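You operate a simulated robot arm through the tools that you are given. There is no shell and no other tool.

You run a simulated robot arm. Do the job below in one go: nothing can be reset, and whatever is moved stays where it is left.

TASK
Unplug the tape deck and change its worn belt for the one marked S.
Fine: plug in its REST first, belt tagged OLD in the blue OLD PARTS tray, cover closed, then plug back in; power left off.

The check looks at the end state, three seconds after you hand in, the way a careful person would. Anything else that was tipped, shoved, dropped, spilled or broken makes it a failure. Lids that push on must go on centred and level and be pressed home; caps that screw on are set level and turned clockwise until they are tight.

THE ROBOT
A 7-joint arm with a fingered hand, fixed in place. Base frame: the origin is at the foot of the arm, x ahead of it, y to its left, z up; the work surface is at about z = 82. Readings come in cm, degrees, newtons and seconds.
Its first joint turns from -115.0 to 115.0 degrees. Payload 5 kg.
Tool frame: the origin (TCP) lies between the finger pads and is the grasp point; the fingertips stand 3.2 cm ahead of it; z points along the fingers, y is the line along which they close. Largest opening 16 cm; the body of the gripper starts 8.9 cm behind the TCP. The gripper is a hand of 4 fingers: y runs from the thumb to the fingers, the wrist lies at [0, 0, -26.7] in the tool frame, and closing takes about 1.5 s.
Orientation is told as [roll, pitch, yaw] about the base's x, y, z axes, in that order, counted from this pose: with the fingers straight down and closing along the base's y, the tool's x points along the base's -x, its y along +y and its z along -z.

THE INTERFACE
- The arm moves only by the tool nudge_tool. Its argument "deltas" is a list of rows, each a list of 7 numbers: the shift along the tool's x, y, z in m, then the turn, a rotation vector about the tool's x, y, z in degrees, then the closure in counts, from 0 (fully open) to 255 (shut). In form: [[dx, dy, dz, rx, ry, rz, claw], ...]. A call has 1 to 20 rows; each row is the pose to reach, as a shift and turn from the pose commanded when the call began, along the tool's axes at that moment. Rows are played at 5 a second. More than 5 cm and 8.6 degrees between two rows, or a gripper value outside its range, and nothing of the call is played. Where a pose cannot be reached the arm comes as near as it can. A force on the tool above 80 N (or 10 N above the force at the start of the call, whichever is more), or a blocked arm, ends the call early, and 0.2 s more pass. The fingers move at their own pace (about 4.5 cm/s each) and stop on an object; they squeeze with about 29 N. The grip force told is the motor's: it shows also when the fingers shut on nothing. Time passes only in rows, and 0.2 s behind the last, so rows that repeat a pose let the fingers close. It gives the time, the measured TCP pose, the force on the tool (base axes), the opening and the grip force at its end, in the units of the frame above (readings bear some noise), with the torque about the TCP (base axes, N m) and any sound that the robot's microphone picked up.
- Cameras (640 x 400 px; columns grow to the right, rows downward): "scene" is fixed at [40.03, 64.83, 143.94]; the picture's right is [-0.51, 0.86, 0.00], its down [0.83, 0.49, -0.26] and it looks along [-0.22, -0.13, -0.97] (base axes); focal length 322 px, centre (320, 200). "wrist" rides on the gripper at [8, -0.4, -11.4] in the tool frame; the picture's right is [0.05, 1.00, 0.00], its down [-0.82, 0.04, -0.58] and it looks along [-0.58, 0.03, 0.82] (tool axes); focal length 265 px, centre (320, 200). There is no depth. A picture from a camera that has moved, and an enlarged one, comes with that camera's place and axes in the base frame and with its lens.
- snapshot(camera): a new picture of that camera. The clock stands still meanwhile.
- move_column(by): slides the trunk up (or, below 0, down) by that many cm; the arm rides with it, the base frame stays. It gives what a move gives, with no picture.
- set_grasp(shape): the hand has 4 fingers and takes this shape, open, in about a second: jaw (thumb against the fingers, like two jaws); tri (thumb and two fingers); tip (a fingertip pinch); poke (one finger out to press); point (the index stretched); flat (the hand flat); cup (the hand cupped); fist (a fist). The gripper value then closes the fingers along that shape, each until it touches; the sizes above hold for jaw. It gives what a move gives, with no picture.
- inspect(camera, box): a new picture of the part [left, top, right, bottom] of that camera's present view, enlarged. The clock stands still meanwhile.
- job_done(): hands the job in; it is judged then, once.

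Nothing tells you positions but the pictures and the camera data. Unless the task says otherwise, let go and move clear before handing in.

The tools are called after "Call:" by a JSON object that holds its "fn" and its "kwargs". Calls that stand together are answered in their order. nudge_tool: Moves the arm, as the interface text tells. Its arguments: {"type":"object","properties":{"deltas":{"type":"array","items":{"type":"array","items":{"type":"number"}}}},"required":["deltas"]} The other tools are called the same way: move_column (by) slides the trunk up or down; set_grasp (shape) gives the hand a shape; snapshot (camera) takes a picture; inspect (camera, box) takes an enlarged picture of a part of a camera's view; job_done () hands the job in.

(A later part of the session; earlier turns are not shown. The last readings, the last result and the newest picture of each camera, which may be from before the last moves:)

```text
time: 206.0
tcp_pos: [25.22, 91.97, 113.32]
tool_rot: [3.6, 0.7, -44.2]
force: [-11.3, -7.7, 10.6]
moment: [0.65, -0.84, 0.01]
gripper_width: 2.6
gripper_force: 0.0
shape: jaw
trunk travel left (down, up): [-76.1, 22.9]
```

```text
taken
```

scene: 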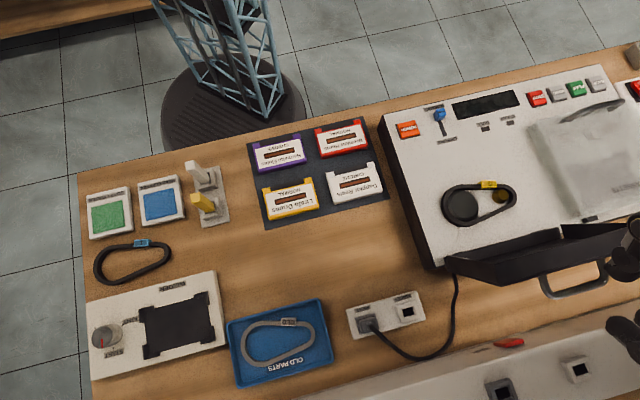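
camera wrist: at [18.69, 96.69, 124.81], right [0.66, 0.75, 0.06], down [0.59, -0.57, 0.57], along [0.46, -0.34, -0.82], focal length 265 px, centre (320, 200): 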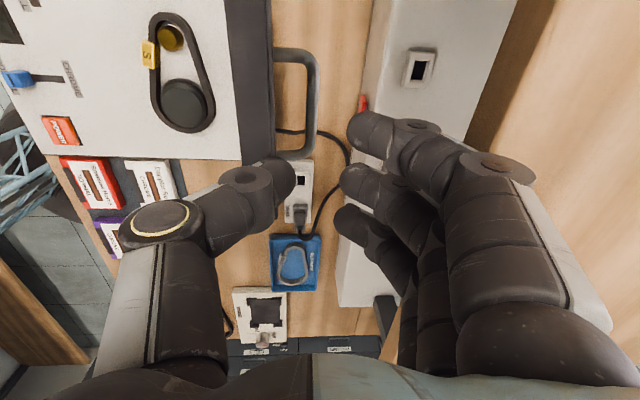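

Call:
{"fn": "nudge_tool", "kwargs": {"deltas": [[0, 0, 0, 0, 0, 0, 212], [0, 0, 0, 0, 0, 0, 212]]}}

Call:
{"fn": "inspect", "kwargs": {"camera": "wrist", "box": [210, 30, 410, 230]}}

Call:
{"fn": "inspect", "kwargs": {"camera": "scene", "box": [440, 200, 640, 350]}}

```text
time: 206.6
tcp_pos: [25.19, 92.04, 113.4]
tool_rot: [3.6, 0.8, -44.1]
force: [-16.2, -9.0, 10.9]
moment: [0.62, -0.93, 0.22]
gripper_width: 2.59
gripper_force: 0.1
shape: jaw
trunk travel left (down, up): [-76.1, 22.9]
```

```text
2.00 times, centred on (310, 130) of wrist
camera zoom: at [18.72, 96.66, 124.73], right [0.66, 0.75, 0.06], down [0.59, -0.57, 0.57], along [0.46, -0.34, -0.82], focal length 531 px, centre (340, 340)
```

zoom: 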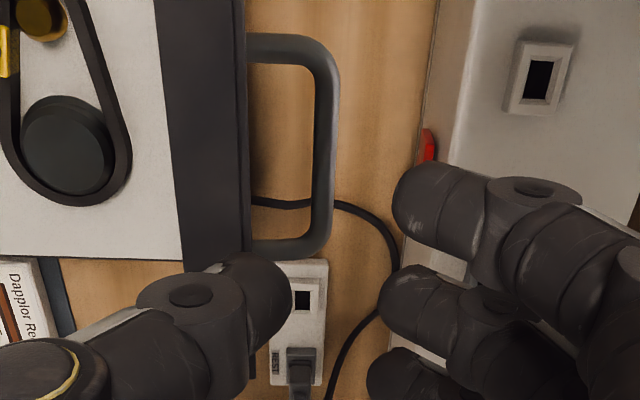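

```text
2.67 times, centred on (540, 275) of scene
camera zoom: at [40.03, 64.83, 143.94], right [-0.51, 0.86, 0.0], down [0.83, 0.49, -0.26], along [-0.22, -0.13, -0.97], focal length 858 px, centre (-267, 0)
```

zoom: 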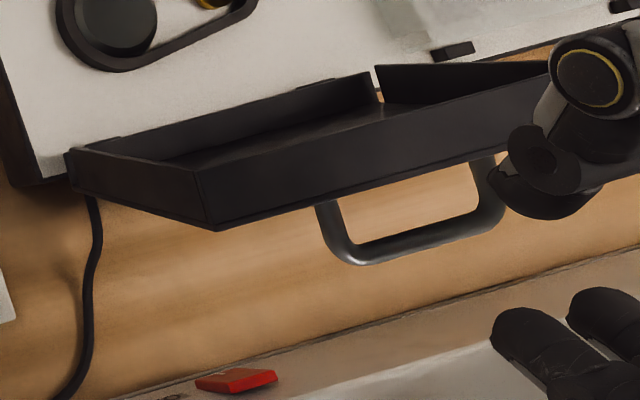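

The bar is at e1 = 48.8, e2 = 82.75, z ≈ 101. The arm is near full stretch; raising the trunk 13 cm gives it more reach, so I do that first.

Call:
{"fn": "nudge_tool", "kwargs": {"deltas": [[0, -0.03, 0, 0, 0, 0, 212], [0, -0.06, 0, 0, 0, 0, 212], [0, -0.06, 0, 0, 0, 0, 212]]}}

Call:
{"fn": "move_column", "kwargs": {"by": 14}}

Call:
{"fn": "nudge_tool", "kwargs": {"deltas": [[0, 0, 0.04, 0, 0, 0, 212], [0, 0.02, 0.08, 0, 0, 0, 212], [0, 0.04, 0.12, 0, 0, 0, 212], [0, 0.058, 0.14, 0, 0, 0, 212], [0, 0.058, 0.14, 0, 0, 0, 212]]}}

Call:
{"fn": "snapshot", "kwargs": {"camera": "wrist"}}

```text
time: 207.4
tcp_pos: [21.26, 87.8, 112.45]
tool_rot: [3.4, 0.8, -44.2]
force: [0.3, 0.5, 0.0]
moment: [0.0, 0.05, 0.0]
gripper_width: 2.71
gripper_force: 0.0
shape: jaw
trunk travel left (down, up): [-76.1, 22.9]
```

```text
time: 209.1
tcp_pos: [21.13, 87.71, 126.81]
tool_rot: [3.5, 0.7, -44.2]
force: [0.2, 0.5, -0.3]
moment: [-0.04, 0.0, -0.02]
gripper_width: 2.7
gripper_force: 0.0
shape: jaw
trunk travel left (down, up): [-90.1, 8.9]
```

```text
time: 210.3
tcp_pos: [25.04, 92.25, 113.36]
tool_rot: [3.6, 0.8, -44.1]
force: [-24.7, -17.1, 14.8]
moment: [1.05, -1.36, 0.23]
gripper_width: 2.37
gripper_force: 0.1
shape: jaw
trunk travel left (down, up): [-90.1, 8.9]
```

```text
taken
camera wrist: at [18.66, 96.95, 124.78], right [0.66, 0.75, 0.06], down [0.6, -0.57, 0.57], along [0.46, -0.34, -0.82], focal length 265 px, centre (320, 200)
```

wrist: 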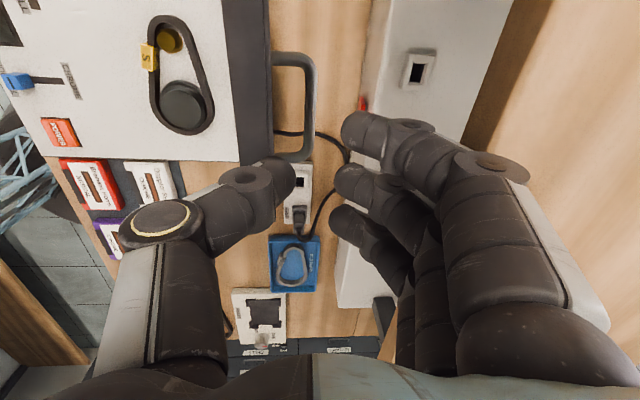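

There is a shelf edge behind that the knuckles press against, so gripping the bar out there is no good. Alternative: pinch the lid's top-left wall and rotate the hand with the lid. I'll move clear and test how far the hand can lean at this yaw.

Call:
{"fn": "nudge_tool", "kwargs": {"deltas": [[0, -0.04, -0.01, 0, 0, 0, 212], [0, -0.08, -0.02, 0, 0, 0, 180], [0, -0.12, -0.02, 0, 0, 0, 160], [-0.01, -0.16, -0.02, 0, 0, 0, 150], [-0.03, -0.2, -0.02, 0, 0, 0, 150], [-0.05, -0.22, -0.02, 0, 0, 0, 150], [-0.05, -0.22, -0.02, 0, 0, 0, 150]]}}

Call:
{"fn": "nudge_tool", "kwargs": {"deltas": [[0, 0, 0, -7, 0, 0, 150], [0, 0, 0, -14, 0, 0, 150], [0, 0, 0, -21, 0, 0, 150], [0, 0, 0, -28, 0, 0, 150], [0, 0, 0, -28, 0, 0, 150]]}}

```text
time: 211.9
tcp_pos: [13.74, 72.98, 113.53]
tool_rot: [3.6, 0.8, -44.2]
force: [-0.8, -0.2, 0.6]
moment: [-0.01, 0.0, -0.01]
gripper_width: 6.52
gripper_force: 0.0
shape: jaw
trunk travel left (down, up): [-90.1, 8.9]
```

```text
time: 213.0
tcp_pos: [23.56, 72.11, 115.08]
tool_rot: [29.0, 1.2, -52.5]
force: [-1.2, -0.4, 0.6]
moment: [0.01, -0.08, -0.02]
gripper_width: 6.6
gripper_force: 0.0
shape: jaw
out of reach, approached as far as the arm can: row 4, 5
trunk travel left (down, up): [-90.1, 8.9]
stopped in row 5: the arm was blocked; the commanded pose is now the measured one
```

Lean beyond ~25° is not available. I'll level the hand again, and use the caging approach: fingers behind the lid's top-left edge, thumb in front, to bring it forward and feel how it settles.

Call:
{"fn": "nudge_tool", "kwargs": {"deltas": [[0, 0, 0, 7, 0, 0, 150], [0, 0, 0, 14, 0, 0, 150], [0, 0, 0, 20, 0, 0, 130], [0, 0, 0, 25, 0, 0, 120], [0, 0, 0, 25, 0, 0, 120]]}}

Call:
{"fn": "snapshot", "kwargs": {"camera": "wrist"}}

```text
time: 214.2
tcp_pos: [23.67, 72.02, 115.0]
tool_rot: [3.9, 1.1, -52.4]
force: [-0.5, -0.2, -0.5]
moment: [0.01, -0.02, 0.0]
gripper_width: 8.41
gripper_force: 0.1
shape: jaw
trunk travel left (down, up): [-90.1, 8.9]
```

```text
taken
camera wrist: at [18.03, 77.48, 126.39], right [0.76, 0.65, 0.07], down [0.51, -0.65, 0.56], along [0.41, -0.39, -0.82], focal length 265 px, centre (320, 200)
```

wrist: 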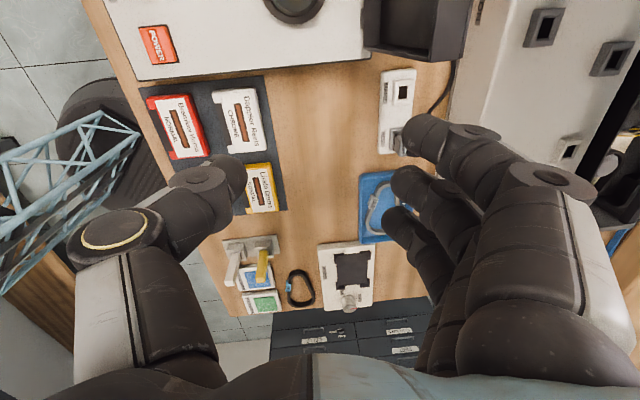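

I'll now try the bar again with an 8° lean (keeps the knuckles off the shelf), thumb sliding into the handle loop. First to a point 5 cm before it.

Call:
{"fn": "nudge_tool", "kwargs": {"deltas": [[0.025, 0.02, 0, -1, 0, -2, 170], [0.05, 0.04, 0, -2, 0, -4, 190], [0.075, 0.06, 0.005, -3, 0, -6, 205], [0.1, 0.085, 0.01, -4.4, 0, -8.2, 217], [0.125, 0.105, 0.015, -4.4, 0, -8.2, 217], [0.145, 0.124, 0.02, -4.4, 0, -8.2, 217], [0.145, 0.124, 0.0385, -4.4, 0, -8.2, 217], [0.145, 0.124, 0.0385, -4.4, 0, -8.2, 217]]}}

Call:
{"fn": "snapshot", "kwargs": {"camera": "wrist"}}

Call:
{"fn": "inspect", "kwargs": {"camera": "wrist", "box": [210, 30, 410, 230]}}

```text
time: 216.0
tcp_pos: [25.06, 91.37, 112.24]
tool_rot: [8.5, 0.3, -44.4]
force: [0.3, -0.8, -0.2]
moment: [-0.04, 0.0, -0.01]
gripper_width: 2.41
gripper_force: 0.0
shape: jaw
trunk travel left (down, up): [-90.1, 8.9]
```

```text
taken
camera wrist: at [17.79, 95.37, 123.45], right [0.65, 0.74, 0.15], down [0.56, -0.6, 0.57], along [0.51, -0.29, -0.81], focal length 265 px, centre (320, 200)
```

wrist: 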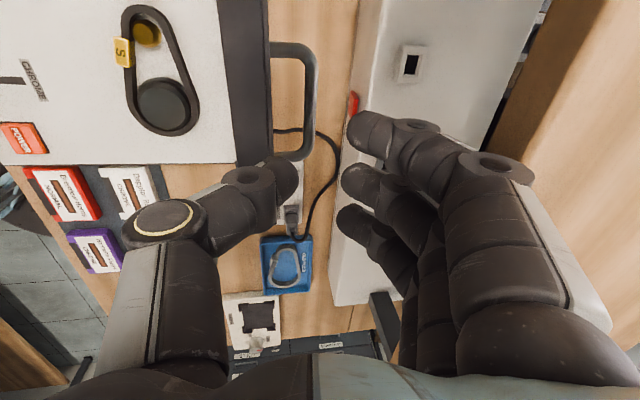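

```text
2.00 times, centred on (310, 130) of wrist
camera zoom: at [17.79, 95.37, 123.45], right [0.65, 0.74, 0.15], down [0.56, -0.6, 0.57], along [0.51, -0.29, -0.81], focal length 531 px, centre (340, 340)
```

zoom: 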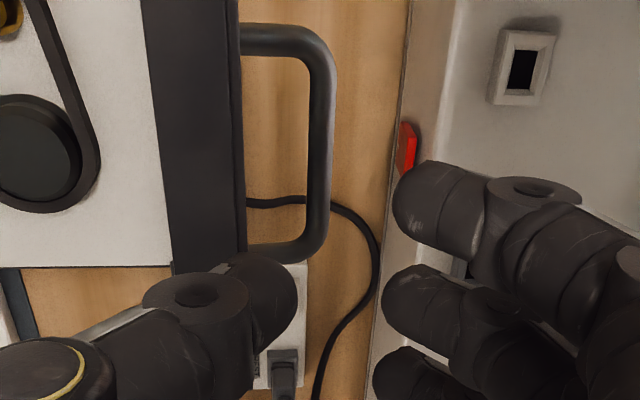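

Call:
{"fn": "nudge_tool", "kwargs": {"deltas": [[0, -0.004, 0.01, 0, 0, 0, 217], [0, -0.0085, 0.03, 0, 0, 0, 217], [0, -0.0085, 0.05, 0, 0, 0, 217], [0, -0.0085, 0.055, 0, 0, 0, 217], [0, -0.0085, 0.055, 0, 0, 0, 217]]}}

Call:
{"fn": "inspect", "kwargs": {"camera": "wrist", "box": [210, 60, 410, 260]}}

Call:
{"fn": "inspect", "kwargs": {"camera": "scene", "box": [440, 200, 640, 350]}}

```text
time: 217.2
tcp_pos: [24.85, 91.12, 106.67]
tool_rot: [8.4, 0.5, -44.3]
force: [-0.2, -0.1, 0.3]
moment: [0.02, -0.03, 0.03]
gripper_width: 2.38
gripper_force: 0.1
shape: jaw
trunk travel left (down, up): [-90.1, 8.9]
```

```text
2.00 times, centred on (310, 160) of wrist
camera zoom: at [17.67, 95.22, 117.89], right [0.65, 0.74, 0.15], down [0.56, -0.6, 0.57], along [0.51, -0.29, -0.81], focal length 531 px, centre (340, 280)
```

zoom: 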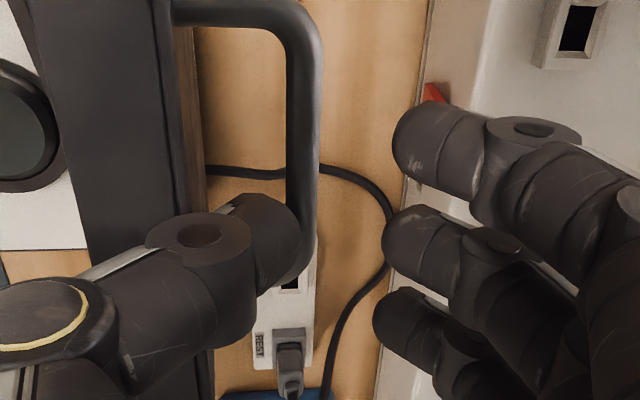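

```text
2.67 times, centred on (540, 275) of scene
camera zoom: at [40.03, 64.83, 143.94], right [-0.51, 0.86, 0.0], down [0.83, 0.49, -0.26], along [-0.22, -0.13, -0.97], focal length 858 px, centre (-267, 0)
```

zoom: 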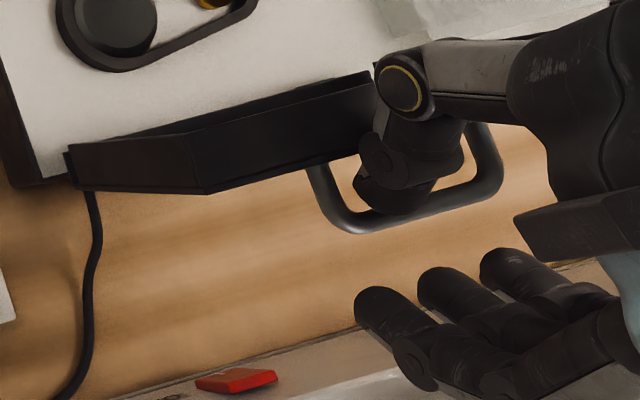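

The lid has come forward slightly and stays put. I shift 8 mm so the thumb is centred in the handle gap, then slide in further.

Call:
{"fn": "nudge_tool", "kwargs": {"deltas": [[0, -0.004, 0, 0, 0, 0, 217], [0, -0.008, 0, 0, 0, 0, 217], [0, -0.008, 0.008, 0, 0, 0, 217], [0, -0.008, 0.015, 0, 0, 0, 217], [0, -0.008, 0.015, 0, 0, 0, 217]]}}

Call:
{"fn": "inspect", "kwargs": {"camera": "wrist", "box": [210, 60, 410, 260]}}

Call:
{"fn": "inspect", "kwargs": {"camera": "scene", "box": [440, 200, 640, 350]}}

```text
time: 218.4
tcp_pos: [24.42, 90.87, 105.64]
tool_rot: [8.7, 0.5, -44.3]
force: [6.5, 6.9, 39.2]
moment: [-0.65, 0.65, -0.03]
gripper_width: 2.11
gripper_force: 0.1
shape: jaw
trunk travel left (down, up): [-90.1, 8.9]
```

```text
2.00 times, centred on (310, 160) of wrist
camera zoom: at [17.34, 94.86, 116.84], right [0.65, 0.74, 0.15], down [0.56, -0.61, 0.57], along [0.51, -0.29, -0.81], focal length 531 px, centre (340, 280)
```

zoom: 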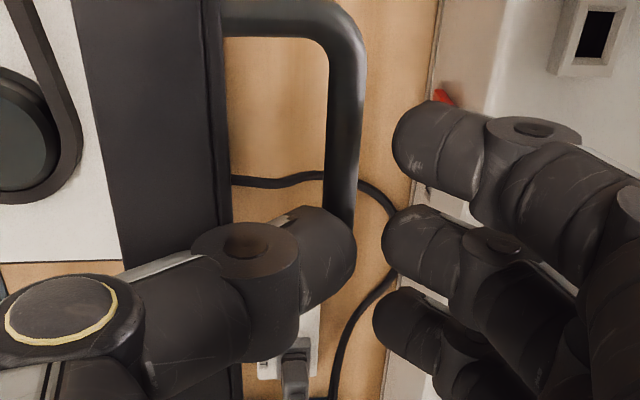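

```text
2.67 times, centred on (540, 275) of scene
camera zoom: at [40.03, 64.83, 143.94], right [-0.51, 0.86, 0.0], down [0.83, 0.49, -0.26], along [-0.22, -0.13, -0.97], focal length 858 px, centre (-267, 0)
```

zoom: 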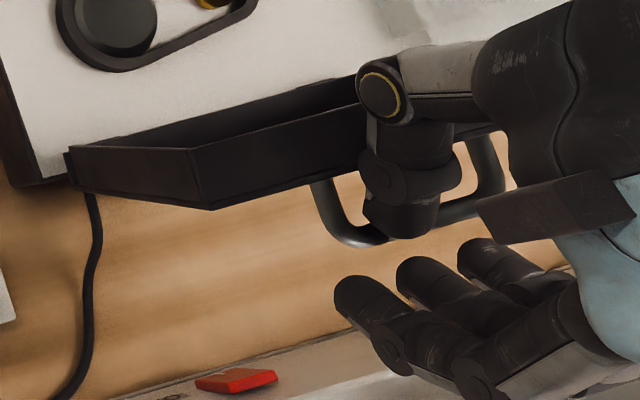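

Call:
{"fn": "nudge_tool", "kwargs": {"deltas": [[0, 0, -0.01, 0, 0, 0, 217], [0, 0, -0.025, 0, 0, 0, 217], [0, 0, -0.025, 0, 0, 0, 217]]}}

Call:
{"fn": "inspect", "kwargs": {"camera": "wrist", "box": [210, 60, 410, 260]}}

Call:
{"fn": "inspect", "kwargs": {"camera": "scene", "box": [440, 200, 640, 350]}}

```text
time: 219.2
tcp_pos: [24.2, 90.43, 107.38]
tool_rot: [8.4, 0.4, -44.3]
force: [-0.5, 1.3, 0.3]
moment: [0.01, 0.0, 0.04]
gripper_width: 2.41
gripper_force: 0.0
shape: jaw
trunk travel left (down, up): [-90.1, 8.9]
```

```text
2.00 times, centred on (310, 160) of wrist
camera zoom: at [17.05, 94.58, 118.67], right [0.65, 0.74, 0.14], down [0.56, -0.6, 0.57], along [0.51, -0.29, -0.81], focal length 531 px, centre (340, 280)
```

zoom: 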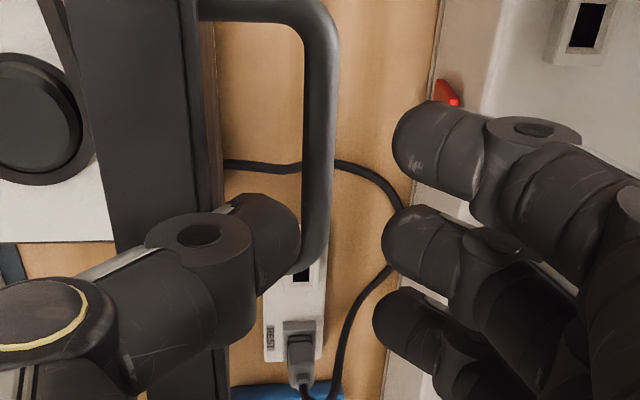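

```text
2.67 times, centred on (540, 275) of scene
camera zoom: at [40.03, 64.83, 143.94], right [-0.51, 0.86, 0.0], down [0.83, 0.49, -0.26], along [-0.22, -0.13, -0.97], focal length 858 px, centre (-267, 0)
```

zoom: 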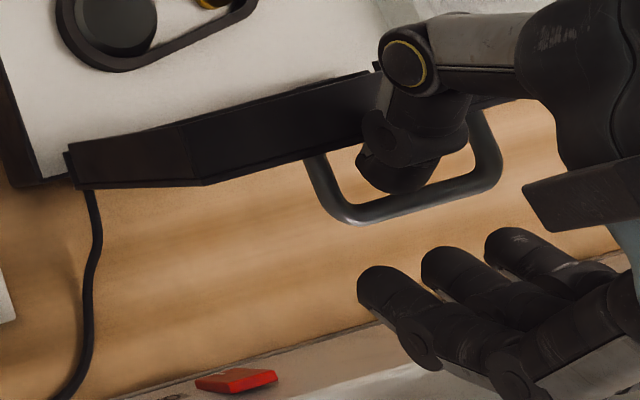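

The lid stands nearly upright and balanced. The thumb is almost centred in the handle gap; a 3 mm shift and down 2.3 cm.

Call:
{"fn": "nudge_tool", "kwargs": {"deltas": [[0, -0.003, 0, 0, 0, 0, 217], [0, -0.003, 0.007, 0, 0, 0, 217], [0, -0.003, 0.014, 0, 0, 0, 217], [0, -0.003, 0.022, 0, 0, 0, 217], [0, -0.003, 0.022, 0, 0, 0, 217]]}}

Call:
{"fn": "inspect", "kwargs": {"camera": "wrist", "box": [210, 60, 410, 260]}}

Call:
{"fn": "inspect", "kwargs": {"camera": "scene", "box": [440, 200, 640, 350]}}

```text
time: 220.4
tcp_pos: [24.23, 90.62, 105.82]
tool_rot: [8.8, 0.5, -44.3]
force: [4.3, 6.9, 37.2]
moment: [-0.71, 0.72, -0.06]
gripper_width: 2.18
gripper_force: 0.0
shape: jaw
trunk travel left (down, up): [-90.1, 8.9]
```

```text
2.00 times, centred on (310, 160) of wrist
camera zoom: at [17.06, 94.57, 117.07], right [0.65, 0.74, 0.15], down [0.56, -0.61, 0.57], along [0.51, -0.29, -0.81], focal length 531 px, centre (340, 280)
```

zoom: 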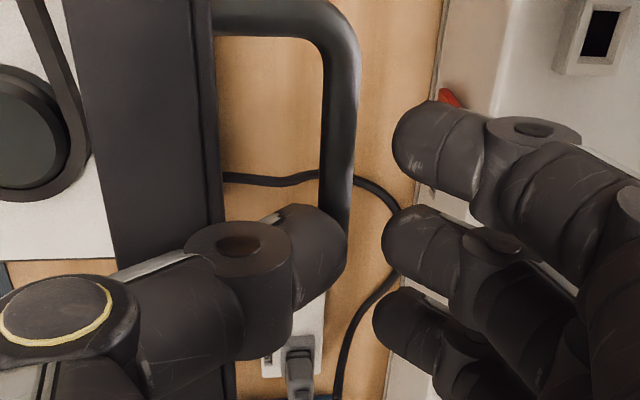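

```text
2.67 times, centred on (540, 275) of scene
camera zoom: at [40.03, 64.83, 143.94], right [-0.51, 0.86, 0.0], down [0.83, 0.49, -0.26], along [-0.22, -0.13, -0.97], focal length 858 px, centre (-267, 0)
```

zoom: 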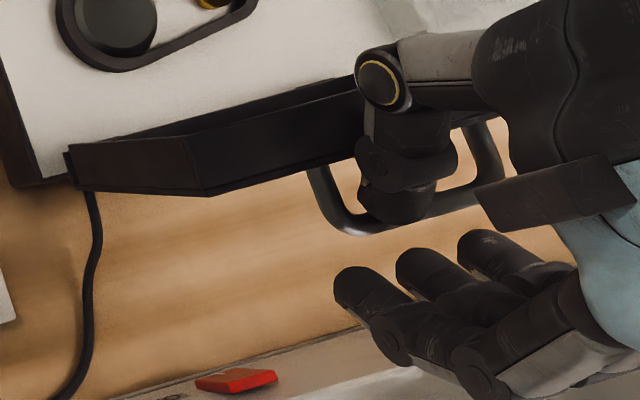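

The thumb's knuckle meets the lid edge, so it won't fit deeper. But the lid seems to hold wherever it is left, so I'll rise and check whether its hinge has friction.

Call:
{"fn": "nudge_tool", "kwargs": {"deltas": [[0, 0, -0.015, 0, 0, 0, 217], [0, 0, -0.04, 0, 0, 0, 217], [0, 0, -0.07, 0, 0, 0, 217], [0, 0, -0.1, 0, 0, 0, 217], [0, 0, -0.1, 0, 0, 0, 217]]}}

Call:
{"fn": "inspect", "kwargs": {"camera": "scene", "box": [440, 200, 640, 350]}}

Call:
{"fn": "snapshot", "kwargs": {"camera": "wrist"}}

```text
time: 221.6
tcp_pos: [23.34, 89.76, 115.21]
tool_rot: [8.4, 0.3, -44.3]
force: [0.4, 0.2, 0.7]
moment: [-0.04, 0.0, 0.0]
gripper_width: 2.39
gripper_force: 0.1
shape: jaw
trunk travel left (down, up): [-90.1, 8.9]
```

```text
2.67 times, centred on (540, 275) of scene
camera zoom: at [40.03, 64.83, 143.94], right [-0.51, 0.86, 0.0], down [0.83, 0.49, -0.26], along [-0.22, -0.13, -0.97], focal length 858 px, centre (-267, 0)
```

zoom: 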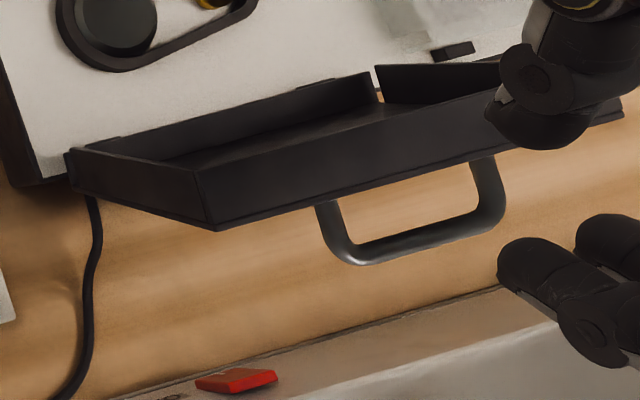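

```text
taken
camera wrist: at [16.12, 93.73, 126.34], right [0.65, 0.74, 0.15], down [0.56, -0.6, 0.57], along [0.51, -0.29, -0.81], focal length 265 px, centre (320, 200)
```

wrist: 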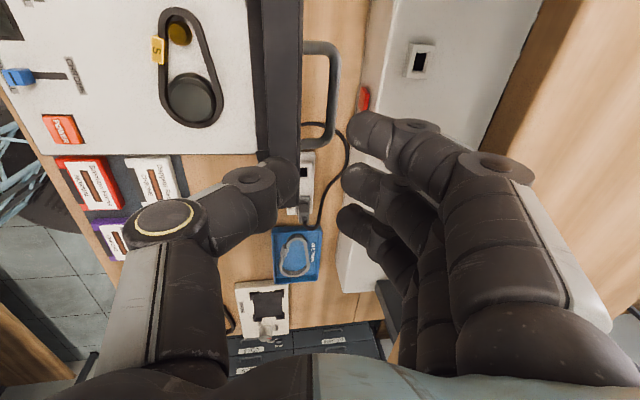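

Released, it falls back to its stop, so no friction. A safer way: pull it forward with fingers behind the top-left edge and let it lean on the thumb's vertical front, then retreat slowly toward the robot so the thumb lets it down gently.

Call:
{"fn": "nudge_tool", "kwargs": {"deltas": [[-0.02, -0.01, 0, 2, 0, 0, 190], [-0.04, -0.02, 0, 4, 0, 0, 150], [-0.055, -0.03, 0, 6, 0, 0, 120], [-0.07, -0.038, 0, 8, 0, 0, 120], [-0.07, -0.038, 0.0, 8, 0, 0, 120]]}}

Call:
{"fn": "nudge_tool", "kwargs": {"deltas": [[0, 0, 0.03, 0, 0, 0, 120], [0, 0, 0.06, 0, 0, 0, 120], [0, 0, 0.09, 0, 0, 0, 120], [0, 0, 0.105, 0, 0, 0, 120], [0, 0, 0.105, 0, 0, 0, 120]]}}

Call:
{"fn": "snapshot", "kwargs": {"camera": "wrist"}}

Call:
{"fn": "inspect", "kwargs": {"camera": "scene", "box": [400, 180, 640, 350]}}

```text
time: 222.8
tcp_pos: [25.65, 82.0, 114.57]
tool_rot: [0.4, 0.4, -44.3]
force: [-0.3, 0.5, 0.2]
moment: [0.0, -0.01, -0.04]
gripper_width: 8.39
gripper_force: 0.1
shape: jaw
trunk travel left (down, up): [-90.1, 8.9]
```

```text
time: 224.0
tcp_pos: [25.79, 82.11, 104.18]
tool_rot: [0.3, 0.4, -44.3]
force: [0.4, 0.6, 1.1]
moment: [0.0, -0.04, -0.02]
gripper_width: 8.38
gripper_force: 0.0
shape: jaw
trunk travel left (down, up): [-90.1, 8.9]
```

```text
taken
camera wrist: at [19.73, 87.3, 115.54], right [0.66, 0.75, 0.01], down [0.61, -0.54, 0.57], along [0.43, -0.37, -0.82], focal length 265 px, centre (320, 200)
```

wrist: 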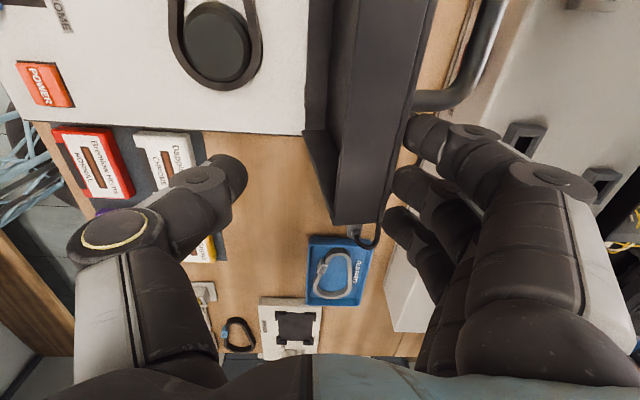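

```text
2.35 times, centred on (520, 265) of scene
camera zoom: at [40.03, 64.83, 143.94], right [-0.51, 0.86, 0.0], down [0.83, 0.49, -0.26], along [-0.22, -0.13, -0.97], focal length 757 px, centre (-151, 47)
```

zoom: 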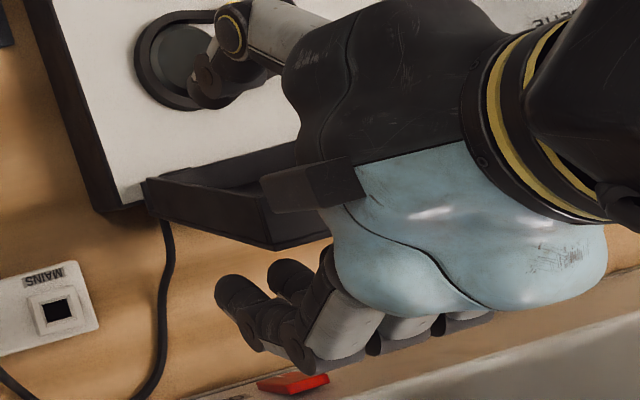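

Call:
{"fn": "nudge_tool", "kwargs": {"deltas": [[0, 0, 0, 0, 0, 0, 140], [0, 0, 0, 0, 0, 0, 155], [0, -0.005, 0, 0, 0, 0, 165], [0, -0.01, 0, 0, 0, 0, 170], [0, -0.015, 0, 0, 0, 0, 175], [0, -0.02, 0, 0, 0, 0, 175], [0, -0.02, 0, 0, 0, 0, 175]]}}

Call:
{"fn": "snapshot", "kwargs": {"camera": "wrist"}}

Call:
{"fn": "inspect", "kwargs": {"camera": "scene", "box": [400, 180, 640, 350]}}

```text
time: 225.6
tcp_pos: [24.3, 80.58, 104.15]
tool_rot: [0.5, 0.4, -44.3]
force: [0.4, -0.1, -0.1]
moment: [-0.01, -0.02, 0.01]
gripper_width: 5.11
gripper_force: 0.0
shape: jaw
trunk travel left (down, up): [-90.1, 8.9]
```

```text
taken
camera wrist: at [18.17, 85.79, 115.52], right [0.66, 0.75, 0.01], down [0.61, -0.54, 0.57], along [0.43, -0.37, -0.82], focal length 265 px, centre (320, 200)
```

wrist: 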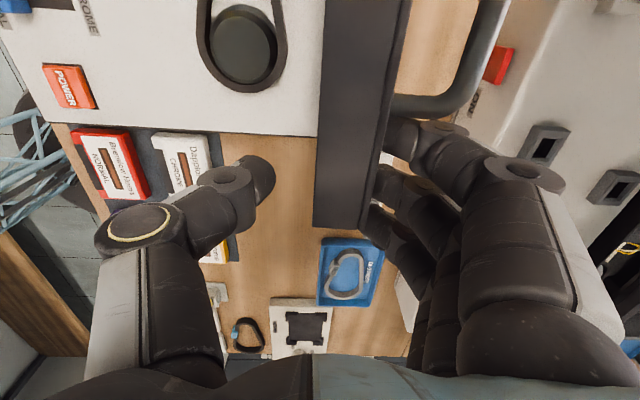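

```text
2.35 times, centred on (520, 265) of scene
camera zoom: at [40.03, 64.83, 143.94], right [-0.51, 0.86, 0.0], down [0.83, 0.49, -0.26], along [-0.22, -0.13, -0.97], focal length 757 px, centre (-151, 47)
```

zoom: 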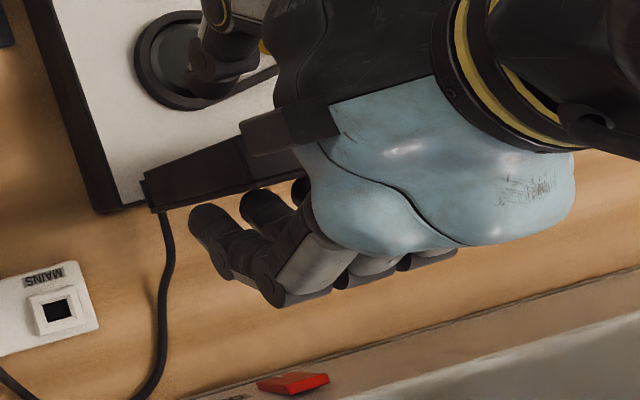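

The lid follows the fingers, now about vertical. I narrow the cage and continue slowly.

Call:
{"fn": "nudge_tool", "kwargs": {"deltas": [[0, -0.003, 0, 0, 0, 0, 182], [0, -0.008, 0, 0, 0, 0, 190], [0, -0.013, 0, 0, 0, 0, 195], [0, -0.018, 0, 0, 0, 0, 198], [0, -0.023, 0, 0, 0, 0, 198], [0, -0.023, 0, 0, 0, 0, 198]]}}

Call:
{"fn": "snapshot", "kwargs": {"camera": "wrist"}}

Call:
{"fn": "inspect", "kwargs": {"camera": "scene", "box": [400, 180, 640, 350]}}

```text
time: 227.0
tcp_pos: [22.61, 78.95, 104.05]
tool_rot: [0.4, 0.3, -44.3]
force: [-0.1, 0.2, -0.5]
moment: [-0.04, -0.01, -0.01]
gripper_width: 3.65
gripper_force: 0.0
shape: jaw
trunk travel left (down, up): [-90.1, 8.9]
```

```text
taken
camera wrist: at [16.52, 84.1, 115.39], right [0.66, 0.75, 0.01], down [0.61, -0.54, 0.57], along [0.43, -0.37, -0.82], focal length 265 px, centre (320, 200)
```

wrist: 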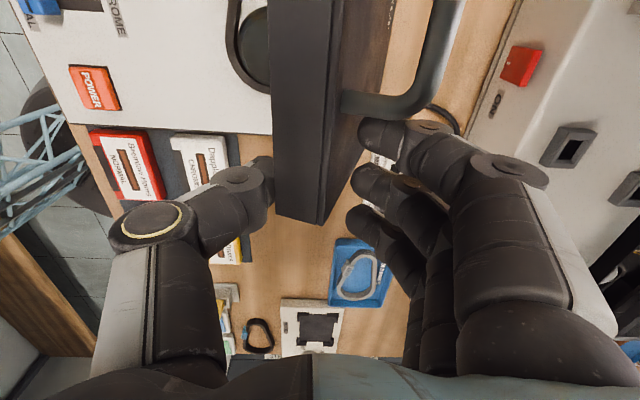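

```text
2.35 times, centred on (520, 265) of scene
camera zoom: at [40.03, 64.83, 143.94], right [-0.51, 0.86, 0.0], down [0.83, 0.49, -0.26], along [-0.22, -0.13, -0.97], focal length 757 px, centre (-151, 47)
```

zoom: 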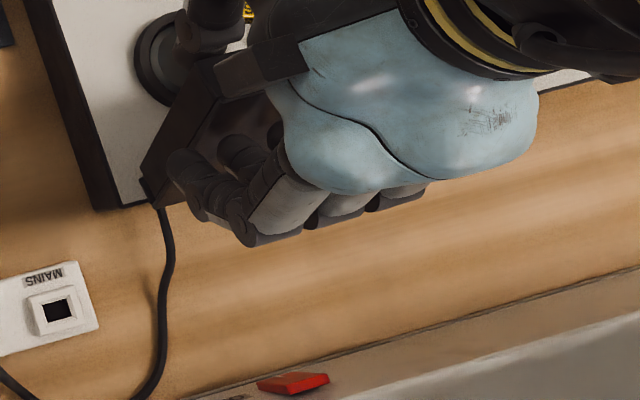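

The lid now leans lightly on the thumb. I open the fingers out of the way while keeping the thumb as a stop, retreating slightly.

Call:
{"fn": "nudge_tool", "kwargs": {"deltas": [[0, 0.0037, -0.0045, 0, 0, 0, 172], [0, 0.0077, -0.0095, 0, 0, 0, 147], [0, 0.0117, -0.0115, 0, 0, 0, 121], [0, 0.0157, -0.0115, 0, 0, 0, 96], [0, 0.0197, -0.0105, 0, 0, 0, 70], [0, 0.0237, -0.0095, 0, 0, 0, 45], [0, 0.0277, -0.0075, 0, 0, 0, 19], [0, 0.0297, -0.0055, 0, 0, 0, 0], [0, 0.0297, -0.0055, 0, 0, 0, 0]]}}

Call:
{"fn": "snapshot", "kwargs": {"camera": "wrist"}}

Call:
{"fn": "inspect", "kwargs": {"camera": "scene", "box": [400, 180, 640, 350]}}

```text
time: 229.0
tcp_pos: [24.75, 81.08, 104.68]
tool_rot: [0.4, 0.4, -44.3]
force: [-0.2, -0.1, 0.2]
moment: [-0.08, 0.08, 0.0]
gripper_width: 16.01
gripper_force: 0.1
shape: jaw
trunk travel left (down, up): [-90.1, 8.9]
```

```text
taken
camera wrist: at [18.68, 86.27, 115.99], right [0.66, 0.75, 0.01], down [0.61, -0.54, 0.57], along [0.43, -0.37, -0.82], focal length 265 px, centre (320, 200)
```

wrist: 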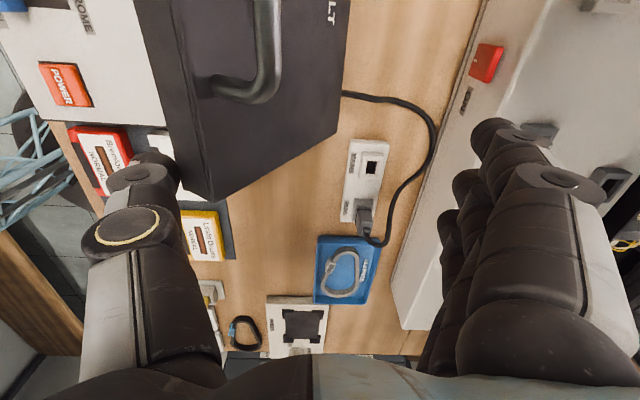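

```text
2.35 times, centred on (520, 265) of scene
camera zoom: at [40.03, 64.83, 143.94], right [-0.51, 0.86, 0.0], down [0.83, 0.49, -0.26], along [-0.22, -0.13, -0.97], focal length 757 px, centre (-151, 47)
```

zoom: 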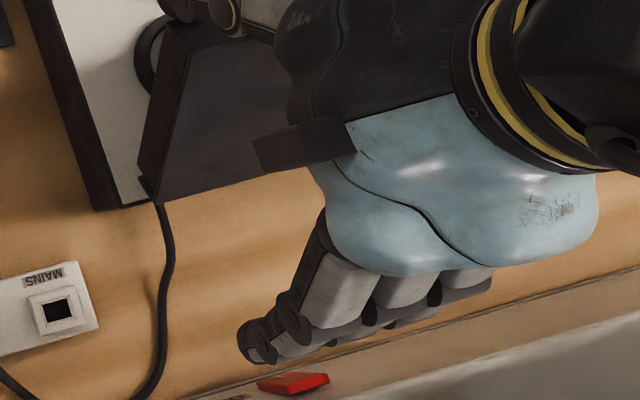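

The lid rests on the thumb at about 60°. Retreating and lowering along the arc to about 40°.

Call:
{"fn": "nudge_tool", "kwargs": {"deltas": [[0, -0.007, 0.003, 0, 0, 0, 0], [0, -0.015, 0.006, 0, 0, 0, 0], [0, -0.02, 0.01, 0, 0, 0, 0], [0, -0.025, 0.014, 0, 0, 0, 0], [0, -0.03, 0.018, 0, 0, 0, 0], [0, -0.034, 0.023, 0, 0, 0, 0], [0, -0.0385, 0.028, 0, 0, 0, 0], [0, -0.043, 0.033, 0, 0, 0, 0], [0, -0.043, 0.033, 0, 0, 0, 0]]}}

Call:
{"fn": "snapshot", "kwargs": {"camera": "wrist"}}

Call:
{"fn": "inspect", "kwargs": {"camera": "scene", "box": [400, 130, 640, 310]}}

```text
time: 231.0
tcp_pos: [21.79, 78.04, 101.43]
tool_rot: [0.3, 0.5, -44.3]
force: [-0.2, -0.4, 0.4]
moment: [-0.03, 0.02, 0.02]
gripper_width: 15.99
gripper_force: 0.0
shape: jaw
trunk travel left (down, up): [-90.1, 8.9]
```

```text
taken
camera wrist: at [15.73, 83.28, 112.76], right [0.66, 0.75, 0.01], down [0.61, -0.55, 0.57], along [0.43, -0.37, -0.82], focal length 265 px, centre (320, 200)
```

wrist: 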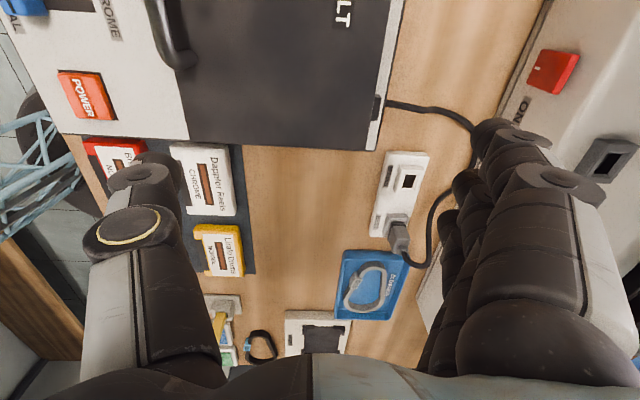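

```text
2.22 times, centred on (520, 220) of scene
camera zoom: at [40.03, 64.83, 143.94], right [-0.51, 0.86, 0.0], down [0.83, 0.49, -0.26], along [-0.22, -0.13, -0.97], focal length 715 px, centre (-124, 156)
```

zoom: 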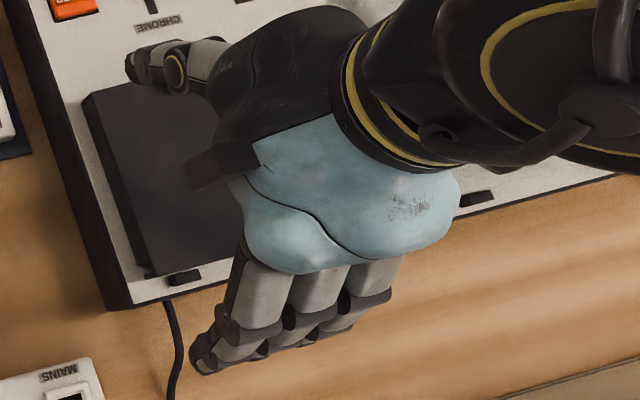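

The lid has gone down and appears closed. Raising the hand and checking.

Call:
{"fn": "nudge_tool", "kwargs": {"deltas": [[0, 0, -0.03, 0, 0, 0, 0], [0, 0, -0.06, 0, 0, 0, 40], [-0.04, -0.02, -0.09, 0, 0, 0, 80], [-0.08, -0.05, -0.12, 0, 0, 0, 120], [-0.12, -0.08, -0.12, 0, 0, 0, 120], [-0.16, -0.11, -0.12, 0, 0, 0, 120], [-0.2, -0.14, -0.12, 0, 0, 0, 120], [-0.2, -0.14, -0.12, 0, 0, 0, 120]]}}

Call:
{"fn": "snapshot", "kwargs": {"camera": "scene"}}

Call:
{"fn": "inspect", "kwargs": {"camera": "scene", "box": [370, 120, 610, 280]}}

Call:
{"fn": "snapshot", "kwargs": {"camera": "wrist"}}

```text
refused: row 3 steps farther than a row can; nothing moved
```

```text
taken
```

scene: 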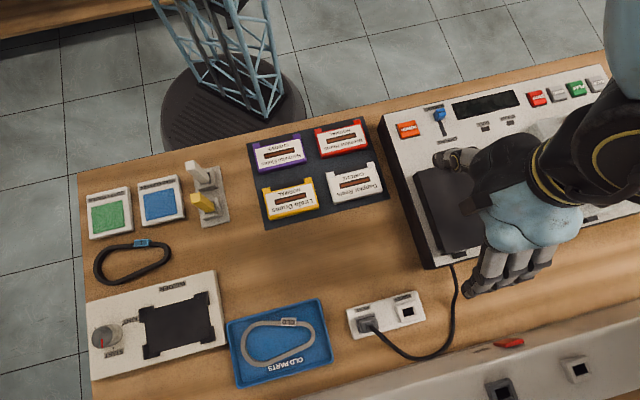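

```text
2.50 times, centred on (490, 200) of scene
camera zoom: at [40.03, 64.83, 143.94], right [-0.51, 0.86, 0.0], down [0.83, 0.49, -0.26], along [-0.22, -0.13, -0.97], focal length 804 px, centre (-105, 200)
```

zoom: 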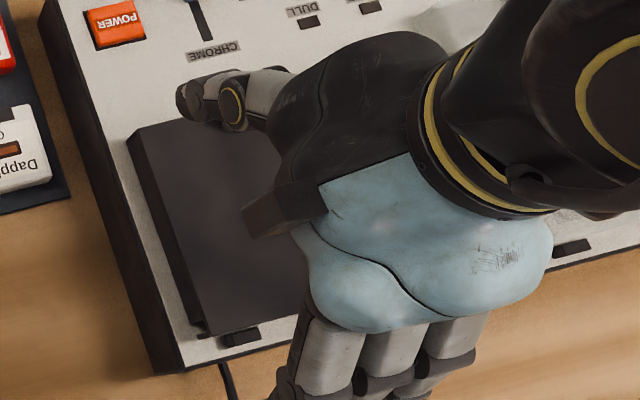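

```text
taken
camera wrist: at [15.73, 83.28, 112.76], right [0.66, 0.75, 0.01], down [0.61, -0.55, 0.57], along [0.43, -0.37, -0.82], focal length 265 px, centre (320, 200)
```

wrist: 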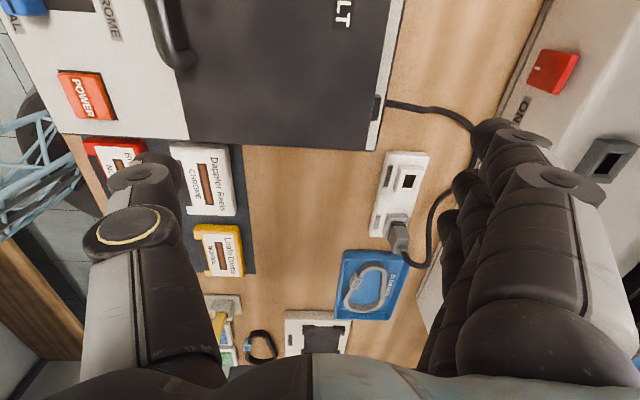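

The cover is closed flat again. I raise the hand, bring the trunk back to its earlier height and take tip shape for moving the plug.

Call:
{"fn": "nudge_tool", "kwargs": {"deltas": [[0, 0, -0.04, 0, 0, 0, 0], [0, 0, -0.08, 0, 0, 0, 40], [-0.02, 0, -0.12, 0, 0, 0, 80], [-0.04, 0, -0.16, 0, 0, 0, 120], [-0.08, 0, -0.17, 0, 0, 0, 120], [-0.12, 0, -0.17, 0, 0, 0, 120], [-0.12, 0, -0.17, 0, 0, 0, 120]]}}

Call:
{"fn": "move_column", "kwargs": {"by": -14}}

Call:
{"fn": "set_grasp", "kwargs": {"shape": "tip"}}

Call:
{"fn": "snapshot", "kwargs": {"camera": "scene"}}

Call:
{"fn": "snapshot", "kwargs": {"camera": "wrist"}}

```text
time: 232.6
tcp_pos: [30.32, 69.73, 118.2]
tool_rot: [0.4, 0.4, -44.3]
force: [-0.1, 0.5, 0.5]
moment: [-0.03, 0.01, 0.0]
gripper_width: 8.57
gripper_force: 0.1
shape: jaw
trunk travel left (down, up): [-90.1, 8.9]
```

```text
time: 234.3
tcp_pos: [30.33, 69.57, 104.24]
tool_rot: [0.5, 0.3, -44.3]
force: [0.2, -0.6, 0.1]
moment: [-0.01, 0.0, 0.01]
gripper_width: 8.55
gripper_force: 0.1
shape: jaw
trunk travel left (down, up): [-76.1, 22.9]
```

```text
time: 235.2
tcp_pos: [30.28, 69.57, 104.27]
tool_rot: [0.3, 0.5, -44.3]
force: [-0.3, -0.7, 0.1]
moment: [0.02, -0.02, 0.01]
gripper_width: 15.95
gripper_force: 0.1
shape: tip
trunk travel left (down, up): [-76.1, 22.9]
```

```text
taken
```

scene: 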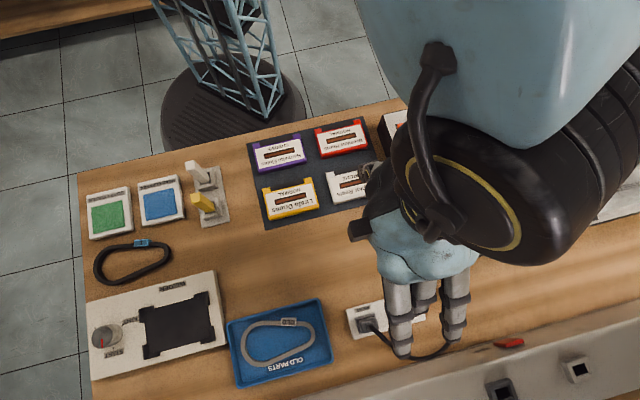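

```text
taken
camera wrist: at [24.23, 74.79, 115.63], right [0.66, 0.75, 0.01], down [0.61, -0.54, 0.57], along [0.43, -0.37, -0.82], focal length 265 px, centre (320, 200)
```

wrist: 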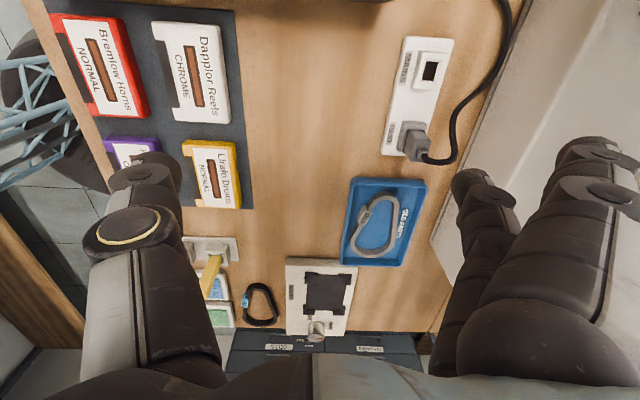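

Call:
{"fn": "nudge_tool", "kwargs": {"deltas": [[-0.004, 0.011, 0, 0, 0, -7.9, 60], [-0.0075, 0.0216, 0, 0, 0, -15.8, 120], [-0.011, 0.0325, 0, 0, 0, -23.7, 150], [-0.015, 0.0433, 0, 0, 0, -31.6, 150], [-0.0186, 0.054, 0, 0, 0, -39.5, 150], [-0.0224, 0.065, 0, 0, 0, -47.4, 150], [-0.026, 0.0757, 0, 0, 0, -55.3, 150], [-0.03, 0.0865, 0.01, 0, 0, -63.2, 150], [-0.0335, 0.0974, 0.02, 0, 0, -71.1, 150], [-0.0373, 0.108, 0.04, 0, 0, -79, 150], [-0.041, 0.119, 0.062, 0, 0, -86.9, 150], [-0.041, 0.119, 0.062, 0, 0, -86.9, 150]]}}

Call:
{"fn": "snapshot", "kwargs": {"camera": "wrist"}}

Call:
{"fn": "inspect", "kwargs": {"camera": "wrist", "box": [230, 70, 430, 250]}}

```text
time: 237.8
tcp_pos: [41.52, 75.28, 98.0]
tool_rot: [0.3, -0.3, 42.7]
force: [-0.1, 0.3, 0.2]
moment: [-0.03, 0.01, -0.06]
gripper_width: 6.65
gripper_force: 0.0
shape: tip
trunk travel left (down, up): [-76.1, 22.9]
```

```text
taken
camera wrist: at [35.97, 69.39, 109.36], right [-0.72, 0.7, 0.01], down [0.57, 0.58, 0.58], along [0.4, 0.42, -0.81], focal length 265 px, centre (320, 200)
```

wrist: 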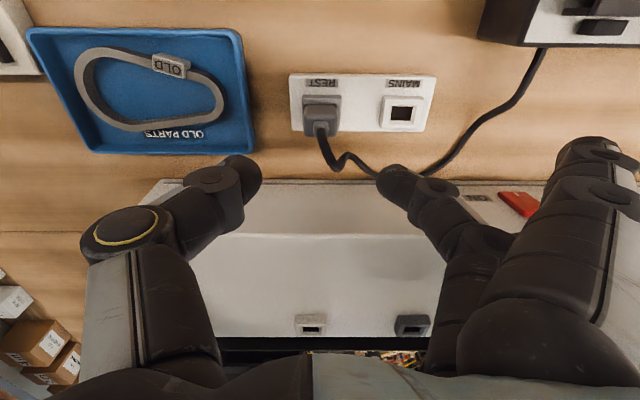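

```text
2.22 times, centred on (330, 160) of wrist
camera zoom: at [35.97, 69.39, 109.36], right [-0.72, 0.7, 0.01], down [0.57, 0.58, 0.58], along [0.4, 0.42, -0.81], focal length 590 px, centre (298, 289)
```

zoom: 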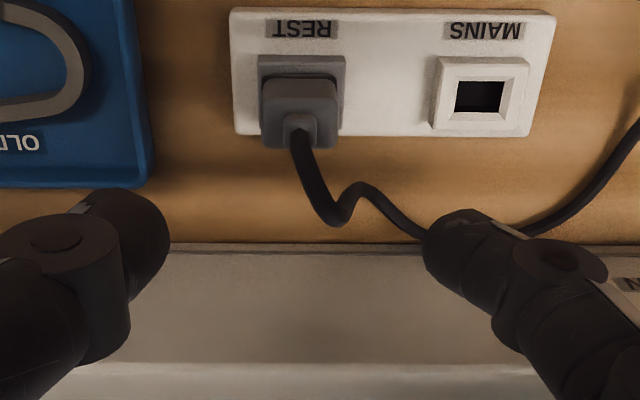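

Call:
{"fn": "nudge_tool", "kwargs": {"deltas": [[0.001, 0, 0.03, 0, 0, 0, 165], [0.002, 0, 0.06, 0, 0, 0, 175], [0.002, 0, 0.08, 0, 0, 0, 180], [0.002, 0, 0.091, 0, 0, 0, 180], [0.002, 0, 0.091, 0, 0, 0, 180]]}}

Call:
{"fn": "inspect", "kwargs": {"camera": "wrist", "box": [230, 90, 430, 250]}}

```text
time: 239.0
tcp_pos: [41.39, 75.3, 89.17]
tool_rot: [0.4, -0.4, 42.7]
force: [0.4, 0.6, -0.1]
moment: [0.02, 0.02, 0.02]
gripper_width: 4.74
gripper_force: 0.1
shape: tip
trunk travel left (down, up): [-76.1, 22.9]
```

```text
2.50 times, centred on (330, 170) of wrist
camera zoom: at [35.82, 69.46, 100.37], right [-0.71, 0.7, 0.01], down [0.57, 0.58, 0.58], along [0.4, 0.42, -0.81], focal length 664 px, centre (295, 275)
```

zoom: 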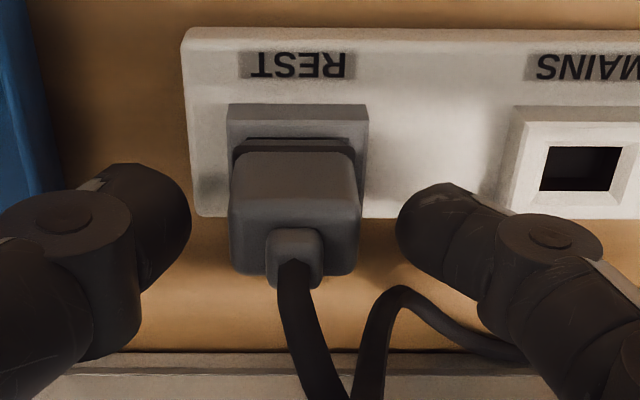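

Call:
{"fn": "nudge_tool", "kwargs": {"deltas": [[0, 0, 0.002, 0, 0, 0, 195], [0, 0, 0.002, 0, 0, 0, 210], [0, 0, 0.002, 0, 0, 0, 230], [0, 0, 0.002, 0, 0, 0, 255], [0, 0, 0.002, 0, 0, 0, 255], [0, 0, 0.002, 0, 0, 0, 255]]}}

Call:
{"fn": "inspect", "kwargs": {"camera": "wrist", "box": [230, 90, 430, 250]}}

```text
time: 240.4
tcp_pos: [41.54, 75.37, 88.8]
tool_rot: [0.4, -0.4, 42.5]
force: [0.1, -0.1, 0.4]
moment: [0.01, -0.02, 0.02]
gripper_width: 2.32
gripper_force: 28.9
shape: tip
trunk travel left (down, up): [-76.1, 22.9]
```

```text
2.50 times, centred on (330, 170) of wrist
camera zoom: at [35.83, 69.46, 100.12], right [-0.71, 0.7, 0.01], down [0.57, 0.58, 0.58], along [0.4, 0.42, -0.81], focal length 664 px, centre (295, 275)
```

zoom: 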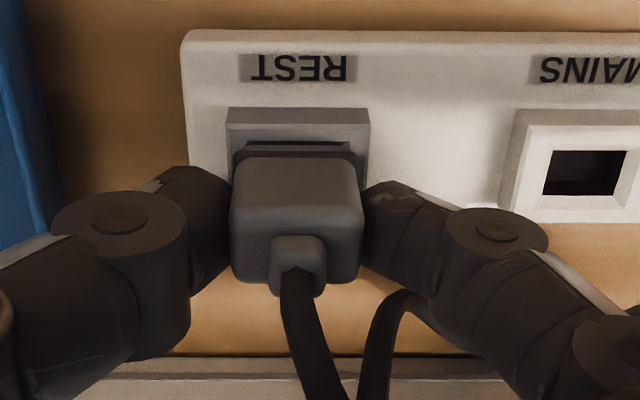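

Firm grip on the plug. Pulling it straight up.

Call:
{"fn": "nudge_tool", "kwargs": {"deltas": [[0, 0, -0.005, 0, 0, 0, 255], [0, 0, -0.01, 0, 0, 0, 255], [0, 0, -0.016, 0, 0, 0, 255], [0, 0, -0.025, 0, 0, 0, 255], [0, 0, -0.04, 0, 0, 0, 255], [0, 0, -0.055, 0, 0, 0, 255], [0, 0, -0.055, 0, 0, 0, 255]]}}

Call:
{"fn": "snapshot", "kwargs": {"camera": "wrist"}}

Call:
{"fn": "inspect", "kwargs": {"camera": "wrist", "box": [230, 90, 430, 250]}}

```text
time: 242.0
tcp_pos: [41.48, 75.07, 94.32]
tool_rot: [0.4, -0.4, 42.6]
force: [0.6, 0.1, -1.4]
moment: [0.0, 0.0, -0.04]
gripper_width: 2.32
gripper_force: 28.7
shape: tip
trunk travel left (down, up): [-76.1, 22.9]
```

```text
taken
camera wrist: at [35.72, 69.32, 105.58], right [-0.71, 0.7, 0.01], down [0.57, 0.58, 0.58], along [0.4, 0.42, -0.81], focal length 265 px, centre (320, 200)
```

wrist: 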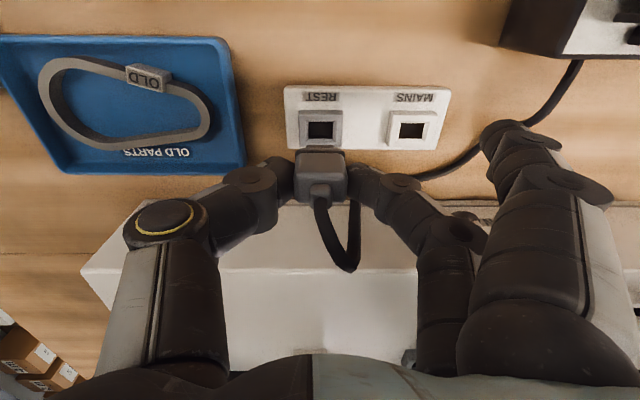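

```text
2.50 times, centred on (330, 170) of wrist
camera zoom: at [35.72, 69.32, 105.58], right [-0.71, 0.7, 0.01], down [0.57, 0.58, 0.58], along [0.4, 0.42, -0.81], focal length 664 px, centre (295, 275)
```

zoom: 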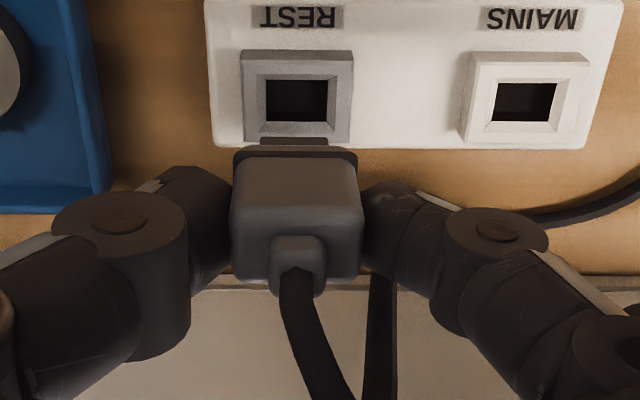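

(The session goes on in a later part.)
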